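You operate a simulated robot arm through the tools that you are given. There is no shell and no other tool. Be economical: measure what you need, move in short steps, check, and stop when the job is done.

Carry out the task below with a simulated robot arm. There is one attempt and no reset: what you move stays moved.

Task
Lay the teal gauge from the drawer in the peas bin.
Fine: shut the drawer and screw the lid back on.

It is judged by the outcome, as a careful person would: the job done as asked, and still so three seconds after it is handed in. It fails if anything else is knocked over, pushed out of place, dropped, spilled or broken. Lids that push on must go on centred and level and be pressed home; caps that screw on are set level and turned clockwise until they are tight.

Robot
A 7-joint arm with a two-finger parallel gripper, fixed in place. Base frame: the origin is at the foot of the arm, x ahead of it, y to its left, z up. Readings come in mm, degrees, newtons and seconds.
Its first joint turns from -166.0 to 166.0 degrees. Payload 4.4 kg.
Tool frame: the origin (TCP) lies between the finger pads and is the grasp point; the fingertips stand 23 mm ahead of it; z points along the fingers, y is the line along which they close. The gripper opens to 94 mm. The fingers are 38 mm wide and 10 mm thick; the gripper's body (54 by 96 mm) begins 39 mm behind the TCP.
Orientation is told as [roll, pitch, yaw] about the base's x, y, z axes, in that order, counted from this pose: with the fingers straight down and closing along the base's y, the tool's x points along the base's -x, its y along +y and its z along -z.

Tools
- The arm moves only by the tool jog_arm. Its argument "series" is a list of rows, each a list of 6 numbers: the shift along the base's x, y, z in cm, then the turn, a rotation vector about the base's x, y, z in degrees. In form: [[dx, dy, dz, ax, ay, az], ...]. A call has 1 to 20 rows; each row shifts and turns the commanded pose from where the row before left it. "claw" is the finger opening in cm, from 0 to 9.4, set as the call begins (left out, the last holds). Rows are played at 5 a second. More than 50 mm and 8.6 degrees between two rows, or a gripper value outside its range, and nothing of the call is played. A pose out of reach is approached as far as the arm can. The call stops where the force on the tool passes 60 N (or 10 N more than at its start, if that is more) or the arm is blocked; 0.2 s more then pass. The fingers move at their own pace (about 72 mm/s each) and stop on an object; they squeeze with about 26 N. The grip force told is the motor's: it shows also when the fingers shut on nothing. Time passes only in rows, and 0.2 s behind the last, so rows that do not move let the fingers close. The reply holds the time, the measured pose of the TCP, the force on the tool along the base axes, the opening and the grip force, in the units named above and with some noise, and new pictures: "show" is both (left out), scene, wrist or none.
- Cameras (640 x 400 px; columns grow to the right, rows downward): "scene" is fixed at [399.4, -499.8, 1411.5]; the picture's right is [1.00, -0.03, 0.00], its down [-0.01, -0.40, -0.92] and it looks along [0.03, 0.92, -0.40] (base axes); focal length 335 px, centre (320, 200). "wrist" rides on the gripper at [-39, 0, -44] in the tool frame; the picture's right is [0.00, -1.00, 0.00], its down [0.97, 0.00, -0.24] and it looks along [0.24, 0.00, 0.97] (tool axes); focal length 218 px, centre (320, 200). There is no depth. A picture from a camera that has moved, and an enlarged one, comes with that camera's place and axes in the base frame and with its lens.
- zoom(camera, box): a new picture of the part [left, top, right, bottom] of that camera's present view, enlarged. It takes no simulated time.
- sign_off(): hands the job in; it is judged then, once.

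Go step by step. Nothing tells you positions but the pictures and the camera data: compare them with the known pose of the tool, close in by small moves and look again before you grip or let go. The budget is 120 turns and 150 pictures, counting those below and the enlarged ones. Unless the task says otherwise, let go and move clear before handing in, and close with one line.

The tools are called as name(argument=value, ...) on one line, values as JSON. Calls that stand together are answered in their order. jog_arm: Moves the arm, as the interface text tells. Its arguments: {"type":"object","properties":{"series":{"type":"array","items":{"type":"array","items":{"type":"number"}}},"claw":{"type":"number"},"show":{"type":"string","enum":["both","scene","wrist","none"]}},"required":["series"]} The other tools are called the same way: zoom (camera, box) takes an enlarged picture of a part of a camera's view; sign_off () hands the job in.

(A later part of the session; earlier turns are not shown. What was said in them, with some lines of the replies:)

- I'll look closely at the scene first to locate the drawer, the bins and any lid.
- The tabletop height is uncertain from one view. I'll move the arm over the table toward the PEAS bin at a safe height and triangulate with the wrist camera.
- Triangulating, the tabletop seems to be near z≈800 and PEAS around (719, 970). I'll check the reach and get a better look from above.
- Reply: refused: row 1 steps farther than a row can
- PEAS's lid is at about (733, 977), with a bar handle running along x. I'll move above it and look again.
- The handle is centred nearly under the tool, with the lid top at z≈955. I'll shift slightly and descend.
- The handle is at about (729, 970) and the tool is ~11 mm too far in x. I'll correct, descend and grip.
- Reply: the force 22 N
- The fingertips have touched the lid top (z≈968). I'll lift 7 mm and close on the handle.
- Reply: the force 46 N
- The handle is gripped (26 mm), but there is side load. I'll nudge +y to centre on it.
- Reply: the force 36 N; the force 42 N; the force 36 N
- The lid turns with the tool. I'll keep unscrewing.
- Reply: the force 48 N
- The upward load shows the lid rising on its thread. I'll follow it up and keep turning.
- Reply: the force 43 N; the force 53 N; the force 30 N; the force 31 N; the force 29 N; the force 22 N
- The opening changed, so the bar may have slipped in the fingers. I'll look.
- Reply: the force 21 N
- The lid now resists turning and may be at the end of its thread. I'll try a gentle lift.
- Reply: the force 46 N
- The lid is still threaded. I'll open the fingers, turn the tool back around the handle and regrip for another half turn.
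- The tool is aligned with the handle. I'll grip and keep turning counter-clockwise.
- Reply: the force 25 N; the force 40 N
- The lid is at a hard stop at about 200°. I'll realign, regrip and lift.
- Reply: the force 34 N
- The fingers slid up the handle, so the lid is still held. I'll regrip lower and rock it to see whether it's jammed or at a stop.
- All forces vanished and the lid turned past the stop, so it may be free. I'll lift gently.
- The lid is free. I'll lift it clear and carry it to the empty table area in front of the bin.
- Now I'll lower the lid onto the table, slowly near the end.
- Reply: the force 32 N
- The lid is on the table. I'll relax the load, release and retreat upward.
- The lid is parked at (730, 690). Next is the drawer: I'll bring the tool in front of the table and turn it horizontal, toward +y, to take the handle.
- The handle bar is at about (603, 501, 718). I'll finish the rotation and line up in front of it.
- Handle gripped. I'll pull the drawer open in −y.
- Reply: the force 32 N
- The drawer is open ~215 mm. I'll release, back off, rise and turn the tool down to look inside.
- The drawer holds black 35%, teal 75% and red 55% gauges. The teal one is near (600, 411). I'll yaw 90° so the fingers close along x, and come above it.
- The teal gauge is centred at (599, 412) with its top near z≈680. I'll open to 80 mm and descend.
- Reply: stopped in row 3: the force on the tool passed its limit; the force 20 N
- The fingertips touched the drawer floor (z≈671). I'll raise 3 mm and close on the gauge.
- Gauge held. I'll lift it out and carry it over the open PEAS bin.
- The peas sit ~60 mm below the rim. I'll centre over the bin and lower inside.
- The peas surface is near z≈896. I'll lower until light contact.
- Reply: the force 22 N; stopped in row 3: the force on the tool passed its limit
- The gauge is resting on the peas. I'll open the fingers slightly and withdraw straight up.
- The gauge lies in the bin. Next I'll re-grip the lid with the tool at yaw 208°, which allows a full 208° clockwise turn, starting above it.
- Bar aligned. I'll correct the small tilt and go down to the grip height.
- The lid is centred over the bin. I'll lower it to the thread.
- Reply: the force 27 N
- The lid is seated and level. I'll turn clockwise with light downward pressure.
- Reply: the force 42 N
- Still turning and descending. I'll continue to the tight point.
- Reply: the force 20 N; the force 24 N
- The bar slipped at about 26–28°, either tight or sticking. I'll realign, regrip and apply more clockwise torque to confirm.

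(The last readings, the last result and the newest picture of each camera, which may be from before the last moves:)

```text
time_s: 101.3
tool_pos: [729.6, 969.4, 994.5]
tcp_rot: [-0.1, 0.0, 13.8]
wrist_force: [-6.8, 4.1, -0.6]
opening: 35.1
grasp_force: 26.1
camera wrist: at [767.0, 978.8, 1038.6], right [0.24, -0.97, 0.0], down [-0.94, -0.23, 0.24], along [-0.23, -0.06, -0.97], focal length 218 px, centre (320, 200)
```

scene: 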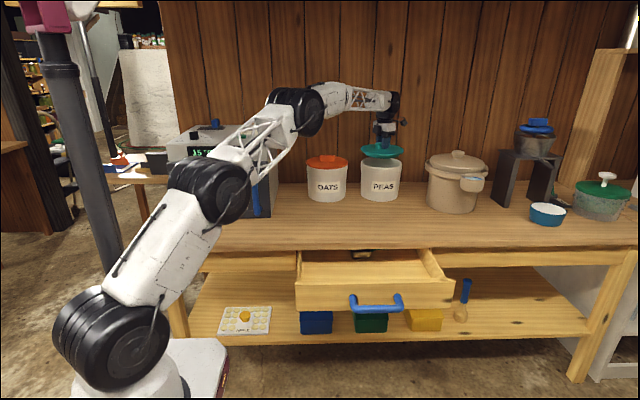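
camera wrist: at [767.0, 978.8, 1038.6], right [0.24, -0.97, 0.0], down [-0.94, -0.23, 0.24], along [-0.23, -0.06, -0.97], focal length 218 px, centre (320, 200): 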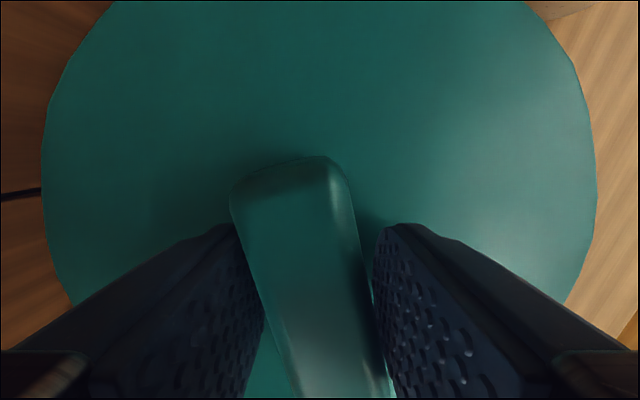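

The lid resists firmly. I'll rock it back a little and retighten, to tell true tightness from a sticking point.

jog_arm(series=[[0, 0, 0, 0, 0, 6], [0, 0, 0, 0, 0, 6], [0, 0, 0, 0, 0, 0]], claw=6, show="none")

jog_arm(series=[[0, 0, 0, 0, 0, 0], [0, 0, 0, 0, 0, 0], [0, 0, 0, 0, 0, 0]], claw=0, show="none")

jog_arm(series=[[0, 0, 0, 0, 0, 8], [0, 0, 0, 0, 0, 8], [0, 0, 0, 0, 0, 8], [0, 0, 0, 0, 0, 0]], show="wrist")

jog_arm(series=[[0, 0, 0, 0, 0, -8], [0, 0, 0, 0, 0, -8], [0, 0, 0, 0, 0, -8], [0, 0, 0, 0, 0, -4], [0, 0, 0, 0, 0, -4], [0, 0, 0, 0, 0, 0]], show="wrist")

```text
time_s: 102.1
tool_pos: [730.6, 968.6, 995.8]
tcp_rot: [0.0, 0.0, 25.9]
wrist_force: [0.6, 0.5, -0.4]
opening: 59.8
grasp_force: 0.1
```

```text
time_s: 102.9
tool_pos: [731.0, 970.2, 995.2]
tcp_rot: [0.0, -0.1, 25.9]
wrist_force: [3.4, 15.6, -0.2]
opening: 26.1
grasp_force: 26.2
```

```text
time_s: 103.9
tool_pos: [730.5, 969.3, 995.5]
tcp_rot: [-0.2, 0.1, 50.0]
wrist_force: [-12.0, -3.5, 3.9]
opening: 25.4
grasp_force: 26.4
camera wrist: at [754.7, 999.5, 1039.0], right [0.77, -0.64, 0.0], down [-0.62, -0.74, 0.24], along [-0.15, -0.18, -0.97], focal length 218 px, centre (320, 200)
```

wrist: 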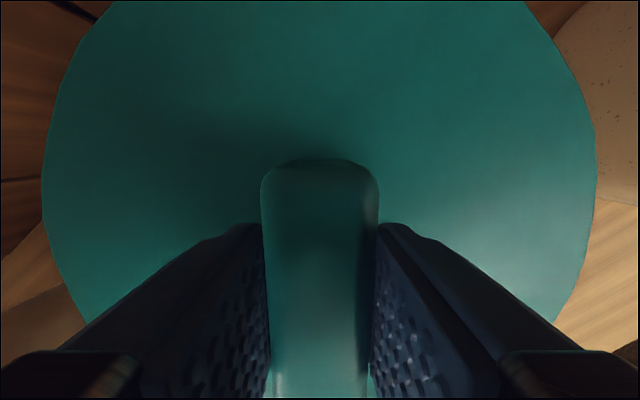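

```text
time_s: 105.3
tool_pos: [730.2, 969.4, 994.4]
tcp_rot: [0.0, 0.0, 17.9]
wrist_force: [-10.6, 9.9, -0.6]
opening: 31.9
grasp_force: 26.1
camera wrist: at [767.0, 981.8, 1038.9], right [0.31, -0.95, 0.0], down [-0.92, -0.3, 0.24], along [-0.23, -0.07, -0.97], focal length 218 px, centre (320, 200)
```

wrist: 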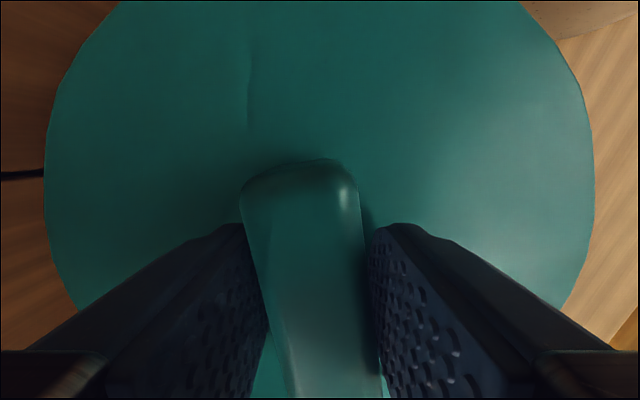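

The clockwise stop is repeatable, exactly half a turn from engagement, so the lid is tight. I'll release and rise for a visual check.

jog_arm(series=[[0, 0, 0, 0, 0, 0], [0, 0, 0, 0, 0, 0], [0, 0, 0, 0, 0, 0], [0, 0, 4, 0, 0, 0], [0, 0, 4, 0, 0, 0], [0, 0, 4, 0, 0, 0], [0, -4, 0, 0, 0, 0], [0, -4, 0, 0, 0, 0], [0, -4, 0, 0, 0, 0], [0, -4, 0, 0, 0, 0], [0, 0, 0, 0, 0, 0]], claw=9.4)

zoom(camera="scene", box=[300, 145, 410, 210])

```text
time_s: 107.7
tool_pos: [729.6, 809.1, 1116.2]
tcp_rot: [-0.1, 0.0, 17.9]
wrist_force: [0.2, 0.3, 0.1]
opening: 94.2
grasp_force: 0.1
camera wrist: at [766.0, 820.9, 1160.7], right [0.31, -0.95, 0.0], down [-0.92, -0.3, 0.24], along [-0.23, -0.07, -0.97], focal length 218 px, centre (320, 200)
```

scene: 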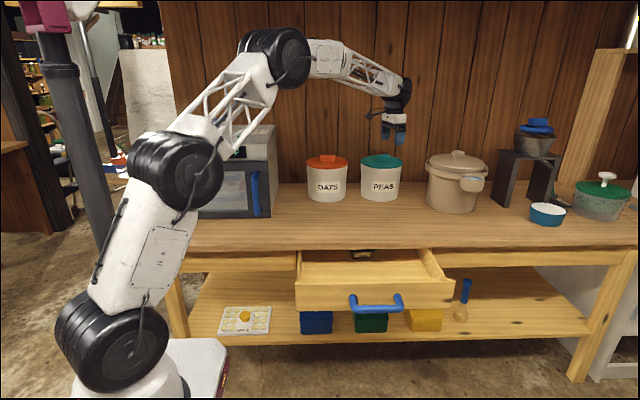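
wrist: 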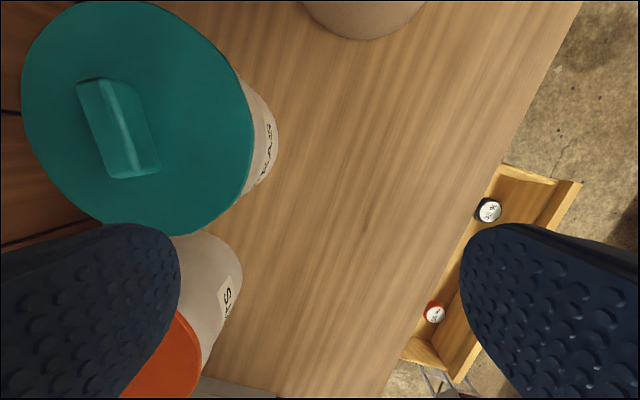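

```text
5.82 times, centred on (355, 178) of scene
camera zoom: at [399.4, -499.8, 1411.5], right [1.0, -0.03, 0.0], down [-0.01, -0.4, -0.92], along [0.03, 0.92, -0.4], focal length 1948 px, centre (116, 331)
```

zoom: 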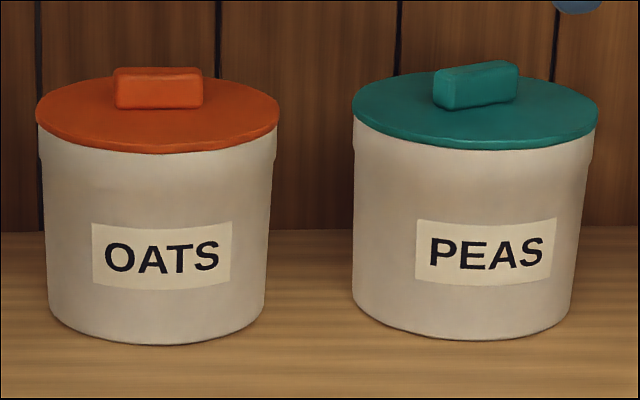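

The lid sits level, like the OATS lid. Next I'll return in front of the drawer with the tool horizontal.

jog_arm(series=[[-0.9, -4.5, -0.8, 0, 0, -6], [-0.9, -4.5, -0.8, 0, 0, -6], [-0.9, -4.5, -0.8, 0, 0, -6], [-0.9, -4.5, -0.8, 0, 0, 0], [-0.9, -4.5, -0.8, 0, 0, 0], [-0.9, -4.5, -0.8, 0, 0, 0], [-0.9, -4.5, -0.8, 0, 0, 0], [-0.9, -4.5, -0.8, 0, 0, 0], [-0.9, -4.5, -0.8, 0, 0, 0], [-0.9, -4.5, -0.8, 0, 0, 0], [-0.9, -4.5, -0.8, 0, 0, 0], [-0.9, -4.5, -0.8, 0, 0, 0], [-0.9, -4.5, -0.8, 0, 0, 0], [-0.7, -4.5, -0.6, 0, 0, 0], [0, 0, 0, 0, 0, 0]], claw=7, show="none")

jog_arm(series=[[0, 0, 0, 8.5, 0, 0], [0, 0, 0, 8.5, 0, 0], [0, 0, 0, 8.5, 0, 0], [0, 0, 0, 8.5, 0, 0], [0, 0, 0, 8.5, 0, 0], [0, 0, 0, 8.5, 0, 0], [0, 0, 0, 8.5, 0, 0], [0, 0, 0, 8.5, 0, 0], [0, 0, 0, 8.5, 0, 0], [0, 0, 0, 8.5, 0, 0], [0, 0, 0, 5, 0, 0], [0, 0, 0, 0, 0, 0]], show="wrist")

```text
time_s: 110.9
tool_pos: [606.0, 179.6, 1005.8]
tcp_rot: [-0.1, 0.0, -0.1]
wrist_force: [0.1, -0.3, -0.5]
opening: 69.9
grasp_force: 0.1
```

```text
time_s: 113.5
tool_pos: [605.8, 179.6, 1006.0]
tcp_rot: [90.0, 0.1, 0.1]
wrist_force: [-0.6, -0.5, 0.1]
opening: 70.0
grasp_force: 0.0
camera wrist: at [644.7, 135.6, 1004.9], right [0.0, 0.0, -1.0], down [-0.97, -0.24, 0.0], along [-0.24, 0.97, 0.0], focal length 218 px, centre (320, 200)
```

wrist: 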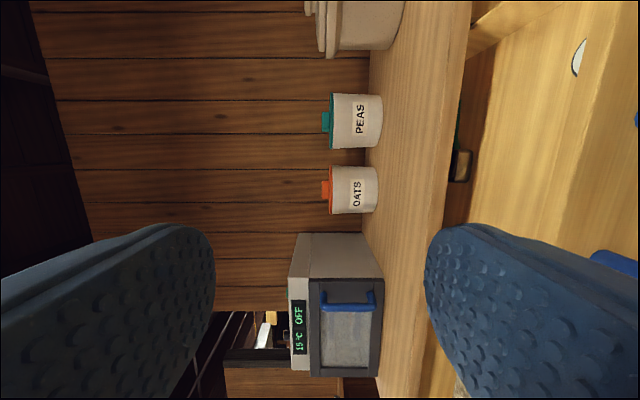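

jog_arm(series=[[0, 0, -4.5, 0, 0, 0], [0, 0, -4.5, 0, 0, 0], [0, 0, -4.5, 0, 0, 0], [0, 0, -4.5, 0, 0, 0], [0, 0, -4.5, 0, 0, 0], [0, 0, -4.5, 0, 0, 0], [0, 0, -2.1, 0, 0, 0], [0, 0, 0, 0, 0, 0]], show="wrist")

```text
time_s: 115.3
tool_pos: [604.8, 181.3, 713.7]
tcp_rot: [89.9, 0.1, 0.0]
wrist_force: [-0.3, -0.2, 0.3]
opening: 70.1
grasp_force: 0.0
camera wrist: at [644.0, 137.7, 713.9], right [0.0, 0.0, -1.0], down [-0.97, -0.24, 0.0], along [-0.24, 0.97, 0.0], focal length 218 px, centre (320, 200)
```

wrist: 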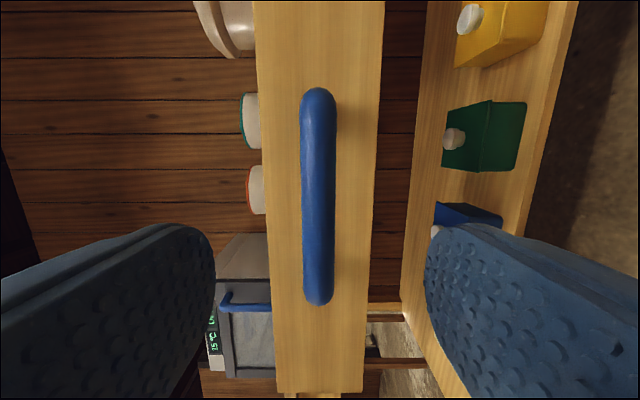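

The handle is centred. I'll advance and grip.

jog_arm(series=[[0, 4, 0, 0, 0, 0], [0, 4, 0, 0, 0, 0], [0, 2.2, 0, 0, 0, 0], [0, 0, 0, 0, 0, 0]], show="none")

jog_arm(series=[[0, 0, 0, 0, 0, 0], [0, 0, 0, 0, 0, 0], [0, 0, 0, 0, 0, 0], [0, 0, 0, 0, 0, 0]], claw=0, show="wrist")

```text
time_s: 116.3
tool_pos: [605.8, 281.0, 715.3]
tcp_rot: [89.9, 0.1, -0.1]
wrist_force: [0.1, -0.2, -0.4]
opening: 70.0
grasp_force: 0.0
```

```text
time_s: 117.3
tool_pos: [606.7, 281.0, 715.2]
tcp_rot: [89.8, 0.2, -0.1]
wrist_force: [18.2, 1.4, -41.6]
opening: 24.0
grasp_force: 44.9
camera wrist: at [644.9, 236.8, 715.0], right [0.0, 0.0, -1.0], down [-0.97, -0.24, 0.0], along [-0.24, 0.97, 0.0], focal length 218 px, centre (320, 200)
```

wrist: 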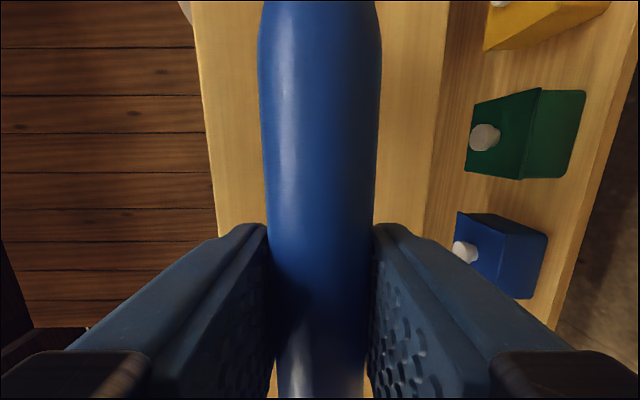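

jog_arm(series=[[0, 0, -0.1, 0, 0, 0], [0, 0, 0, 0, 0, 0]], show="none")

jog_arm(series=[[0, 1, 0, 0, 0, 0], [0, 2, 0, 0, 0, 0], [0, 2, 0, 0, 0, 0], [0, 2, 0, 0, 0, 0], [0, 2, 0, 0, 0, 0], [0, 2, 0, 0, 0, 0], [0, 2, 0.05, 0, 0, 0], [0, 2, 0.05, 0, 0, 0], [0, 2, 0, 0, 0, 0], [0, 2, 0, 0, 0, 0], [0, 1, 0, 0, 0, 0], [0, 0, 0, 0, 0, 0]], show="scene")

```text
time_s: 117.9
tool_pos: [606.3, 280.6, 714.9]
tcp_rot: [90.0, 0.0, 0.1]
wrist_force: [-24.9, -1.4, 19.2]
opening: 23.7
grasp_force: 44.4
```

```text
time_s: 118.5
tool_pos: [606.4, 301.9, 715.1]
tcp_rot: [90.2, 0.0, 0.1]
wrist_force: [-13.0, -1.2, 12.4]
opening: 23.7
grasp_force: 45.4
stopped in row 2: the force on the tool passed its limit (the readings are from after the stop); the commanded pose is now the measured one
```

scene: 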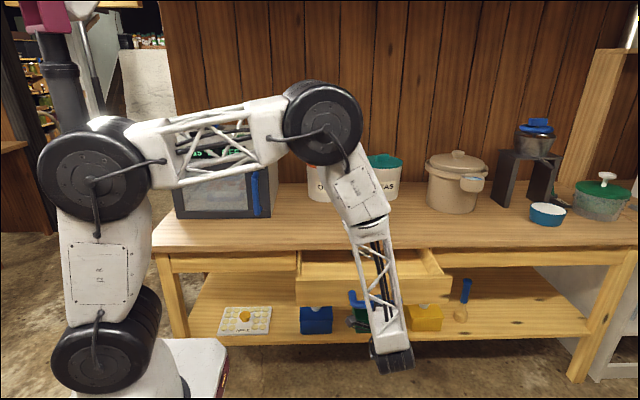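

The drawer is moving; only an acceleration spike tripped the limit. I'll go slower.

jog_arm(series=[[0, 0.5, 0, 0, 0, 0], [0, 1, 0, 0, 0, 0], [0, 1, 0, 0, 0, 0], [0, 1, 0, 0, 0, 0], [0, 1, 0, 0, 0, 0], [0, 1, 0, 0, 0, 0], [0, 1, 0, 0, 0, 0], [0, 1, 0, 0, 0, 0], [0, 1, 0, 0, 0, 0], [0, 1, 0, 0, 0, 0], [0, 0.5, 0, 0, 0, 0], [0, 0, 0, 0, 0, 0]], show="none")

```text
time_s: 119.6
tool_pos: [606.9, 343.9, 714.6]
tcp_rot: [90.1, 0.0, 0.3]
wrist_force: [-11.6, -1.0, 11.3]
opening: 23.7
grasp_force: 45.1
stopped in row 5: the force on the tool passed its limit (the readings are from after the stop); the commanded pose is now the measured one
```

jog_arm(series=[[0, 0, 0, 0, 0, 0], [0, 0, 0, 0, 0, 0]], claw=3.5, show="wrist")

```text
time_s: 120.2
tool_pos: [607.0, 342.1, 715.6]
tcp_rot: [90.1, 0.0, 0.1]
wrist_force: [0.2, 1.3, 0.8]
opening: 34.8
grasp_force: 0.0
camera wrist: at [645.6, 299.3, 714.4], right [0.0, 0.0, -1.0], down [-0.97, -0.24, 0.0], along [-0.24, 0.97, 0.0], focal length 218 px, centre (320, 200)
```

wrist: 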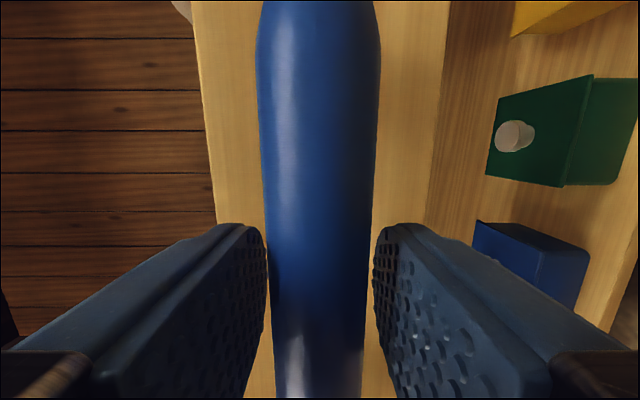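

I'll push without gripping, letting the open fingers straddle the handle and the tips press on the drawer front.

jog_arm(series=[[0, 1, 0, 0, 0, 0], [0, 1, 0, 0, 0, 0], [0, 1, 0, 0, 0, 0], [0, 1, 0, 0, 0, 0], [0, 1, 0, 0, 0, 0], [0, 1, 0, 0, 0, 0], [0, 1, 0, 0, 0, 0], [0, 1, 0, 0, 0, 0], [0, 1, 0, 0, 0, 0], [0, 1, 0, 0, 0, 0], [0, 1, 0, 0, 0, 0], [0, 0, 0, 0, 0, 0]], show="both")

```text
time_s: 122.8
tool_pos: [607.9, 453.5, 714.9]
tcp_rot: [90.1, 0.0, 0.2]
wrist_force: [0.6, -1.1, -0.1]
opening: 34.9
grasp_force: 0.1
camera wrist: at [646.1, 409.6, 714.9], right [0.0, 0.0, -1.0], down [-0.97, -0.24, 0.0], along [-0.24, 0.97, 0.0], focal length 218 px, centre (320, 200)
```

scene: 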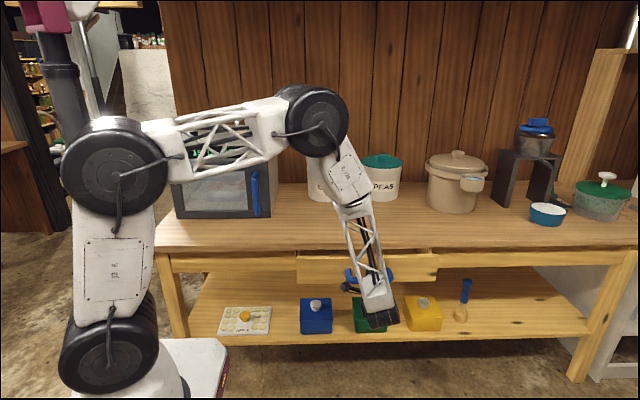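
wrist: 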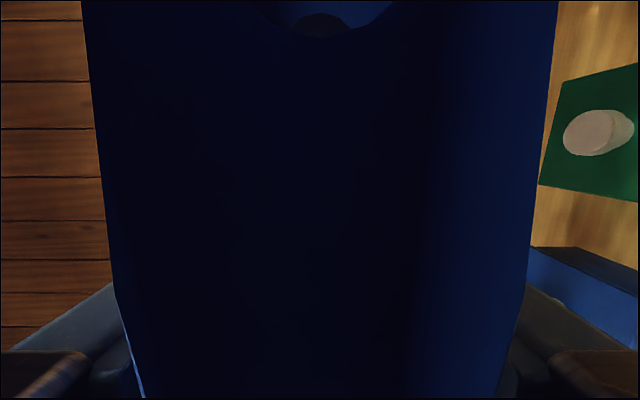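

jog_arm(series=[[0, 1, 0, 0, 0, 0], [0, 1, 0, 0, 0, 0], [0, 1, 0, 0, 0, 0], [0, 1, 0, 0, 0, 0], [0, 1, 0, 0, 0, 0], [0, 0.5, 0, 0, 0, 0], [0, 0.5, 0, 0, 0, 0], [0, 0.5, 0, 0, 0, 0], [0, 0.5, 0, 0, 0, 0], [0, 0.3, 0, 0, 0, 0], [0, 0.3, 0, 0, 0, 0], [0, 0, 0, 0, 0, 0]], show="both")

```text
time_s: 125.4
tool_pos: [607.2, 526.9, 715.2]
tcp_rot: [90.2, 0.1, -0.1]
wrist_force: [-2.2, -25.6, 10.3]
opening: 35.2
grasp_force: 0.0
stopped in row 12: the force on the tool passed its limit (the readings are from after the stop); the commanded pose is now the measured one
camera wrist: at [646.0, 482.7, 714.8], right [0.0, 0.0, -1.0], down [-0.97, -0.24, 0.0], along [-0.24, 0.97, 0.0], focal length 218 px, centre (320, 200)
```

scene: 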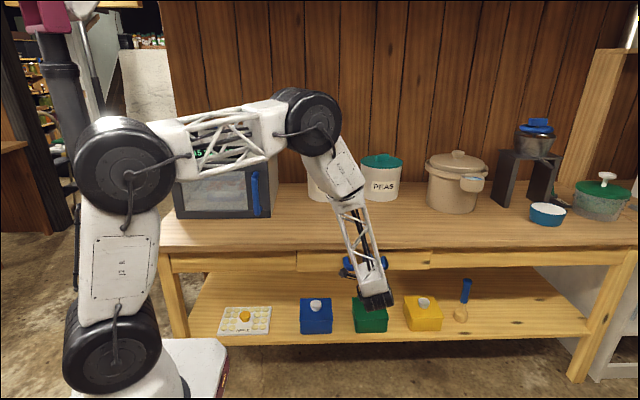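
wrist: 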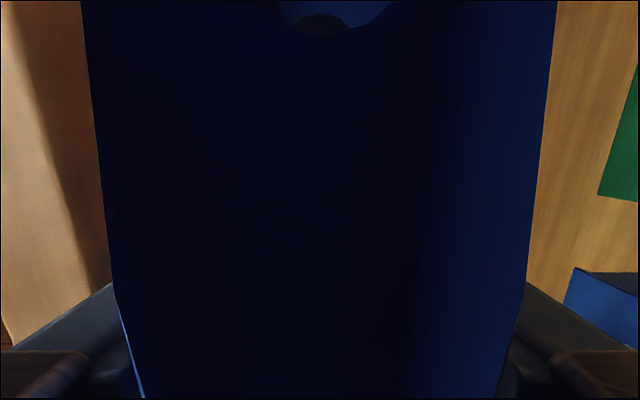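

The drawer has hit its stop. I'll back straight out with the fingers open and check.

jog_arm(series=[[0, -1, 0, 0, 0, 0], [0, -3, 0, 0, 0, 0], [0, -4, 0, 0, 0, 0], [0, -4, 0, 0, 0, 0], [0, -4, 0, 0, 0, 0], [0, -4, 0, 0, 0, 0], [0, -4, 0, 0, 0, 0], [0, -4, 0, 0, 0, 0], [0, -4, 4, 0, 0, 0], [0, 0, 4.5, 0, 0, 0], [0, 0, 4.5, 0, 0, 0], [0, 0, 4.5, 0, 0, 0], [0, 0, 4.5, 0, 0, 0], [0, 0, 4.5, 0, 0, 0], [0, 0, 0, 0, 0, 0]], claw=4.5)

zoom(camera="scene", box=[280, 130, 500, 280])

```text
refused: row 9 steps farther than a row can; nothing moved
```

```text
2.67 times, centred on (390, 205) of scene
camera zoom: at [399.4, -499.8, 1411.5], right [1.0, -0.03, 0.0], down [-0.01, -0.4, -0.92], along [0.03, 0.92, -0.4], focal length 893 px, centre (133, 187)
```

zoom: 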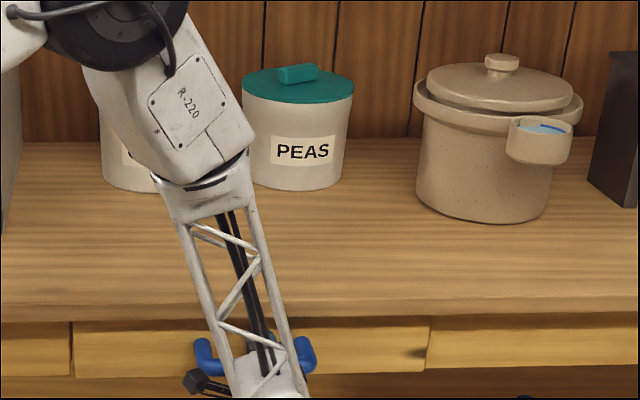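

jog_arm(series=[[0, -1, 0, 0, 0, 0], [0, -3, 0, 0, 0, 0], [0, -4, 0, 0, 0, 0], [0, -4, 0, 0, 0, 0], [0, -4, 0, 0, 0, 0], [0, -4, 0, 0, 0, 0], [0, -4, 0, 0, 0, 0], [0, -4, 0, 0, 0, 0], [0, -3, 3, 0, 0, 0], [0, 0, 4.5, 0, 0, 0], [0, 0, 4.5, 0, 0, 0], [0, 0, 4.5, 0, 0, 0], [0, 0, 4.5, 0, 0, 0], [0, 0, 4.5, 0, 0, 0], [0, 0, 4.5, 0, 0, 0], [-4, 0, 2, 0, 0, 0], [-4, 0, 0, 0, 0, 0], [-4, 0, 0, 0, 0, 0], [0, 0, 0, 0, 0, 0]], claw=4.5)

zoom(camera="scene", box=[280, 130, 500, 280])

```text
time_s: 129.4
tool_pos: [486.5, 217.7, 1033.8]
tcp_rot: [90.1, 0.0, 0.1]
wrist_force: [0.4, -0.3, 0.4]
opening: 45.2
grasp_force: 0.1
camera wrist: at [525.9, 174.3, 1034.2], right [0.0, 0.0, -1.0], down [-0.97, -0.24, 0.0], along [-0.24, 0.97, 0.0], focal length 218 px, centre (320, 200)
```

scene: 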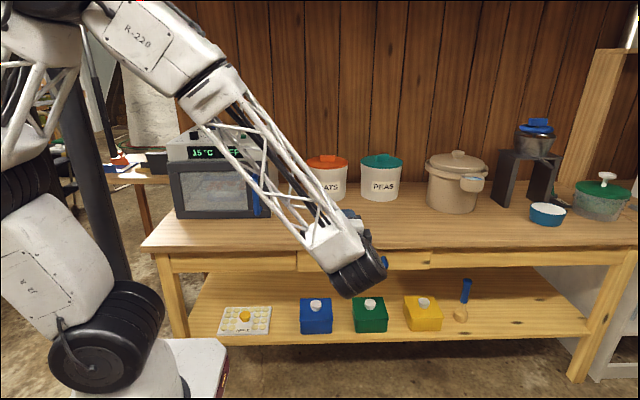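
wrist: 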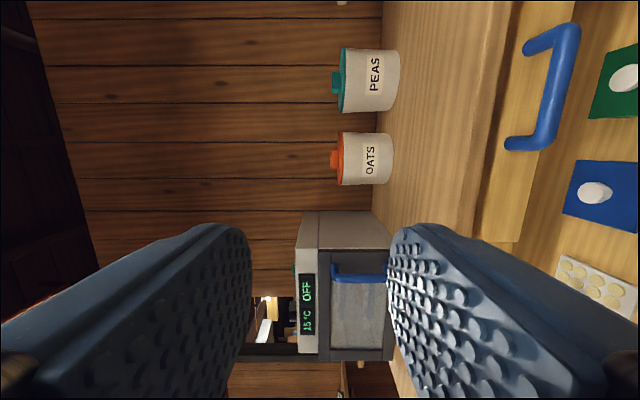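

```text
2.67 times, centred on (390, 205) of scene
camera zoom: at [399.4, -499.8, 1411.5], right [1.0, -0.03, 0.0], down [-0.01, -0.4, -0.92], along [0.03, 0.92, -0.4], focal length 893 px, centre (133, 187)
```

zoom: 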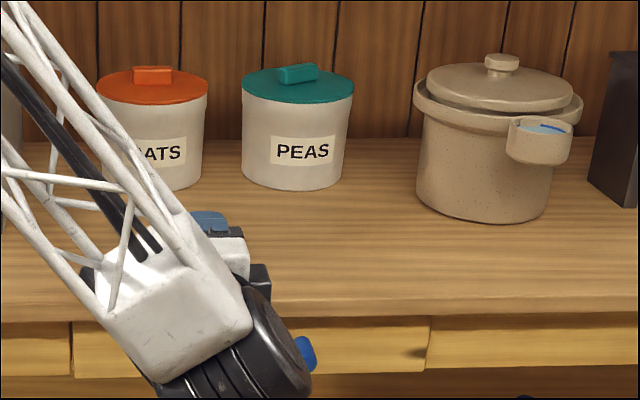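

The drawer sits flush as it did at the start, the PEAS lid is level and tight, and the arm is clear of everything. I'm handing in.

sign_off()

```text
The job is handed in.
```

The teal 75% gauge is lying on the peas in the PEAS bin, the lid is screwed back on until it stopped turning, and the drawer is shut.
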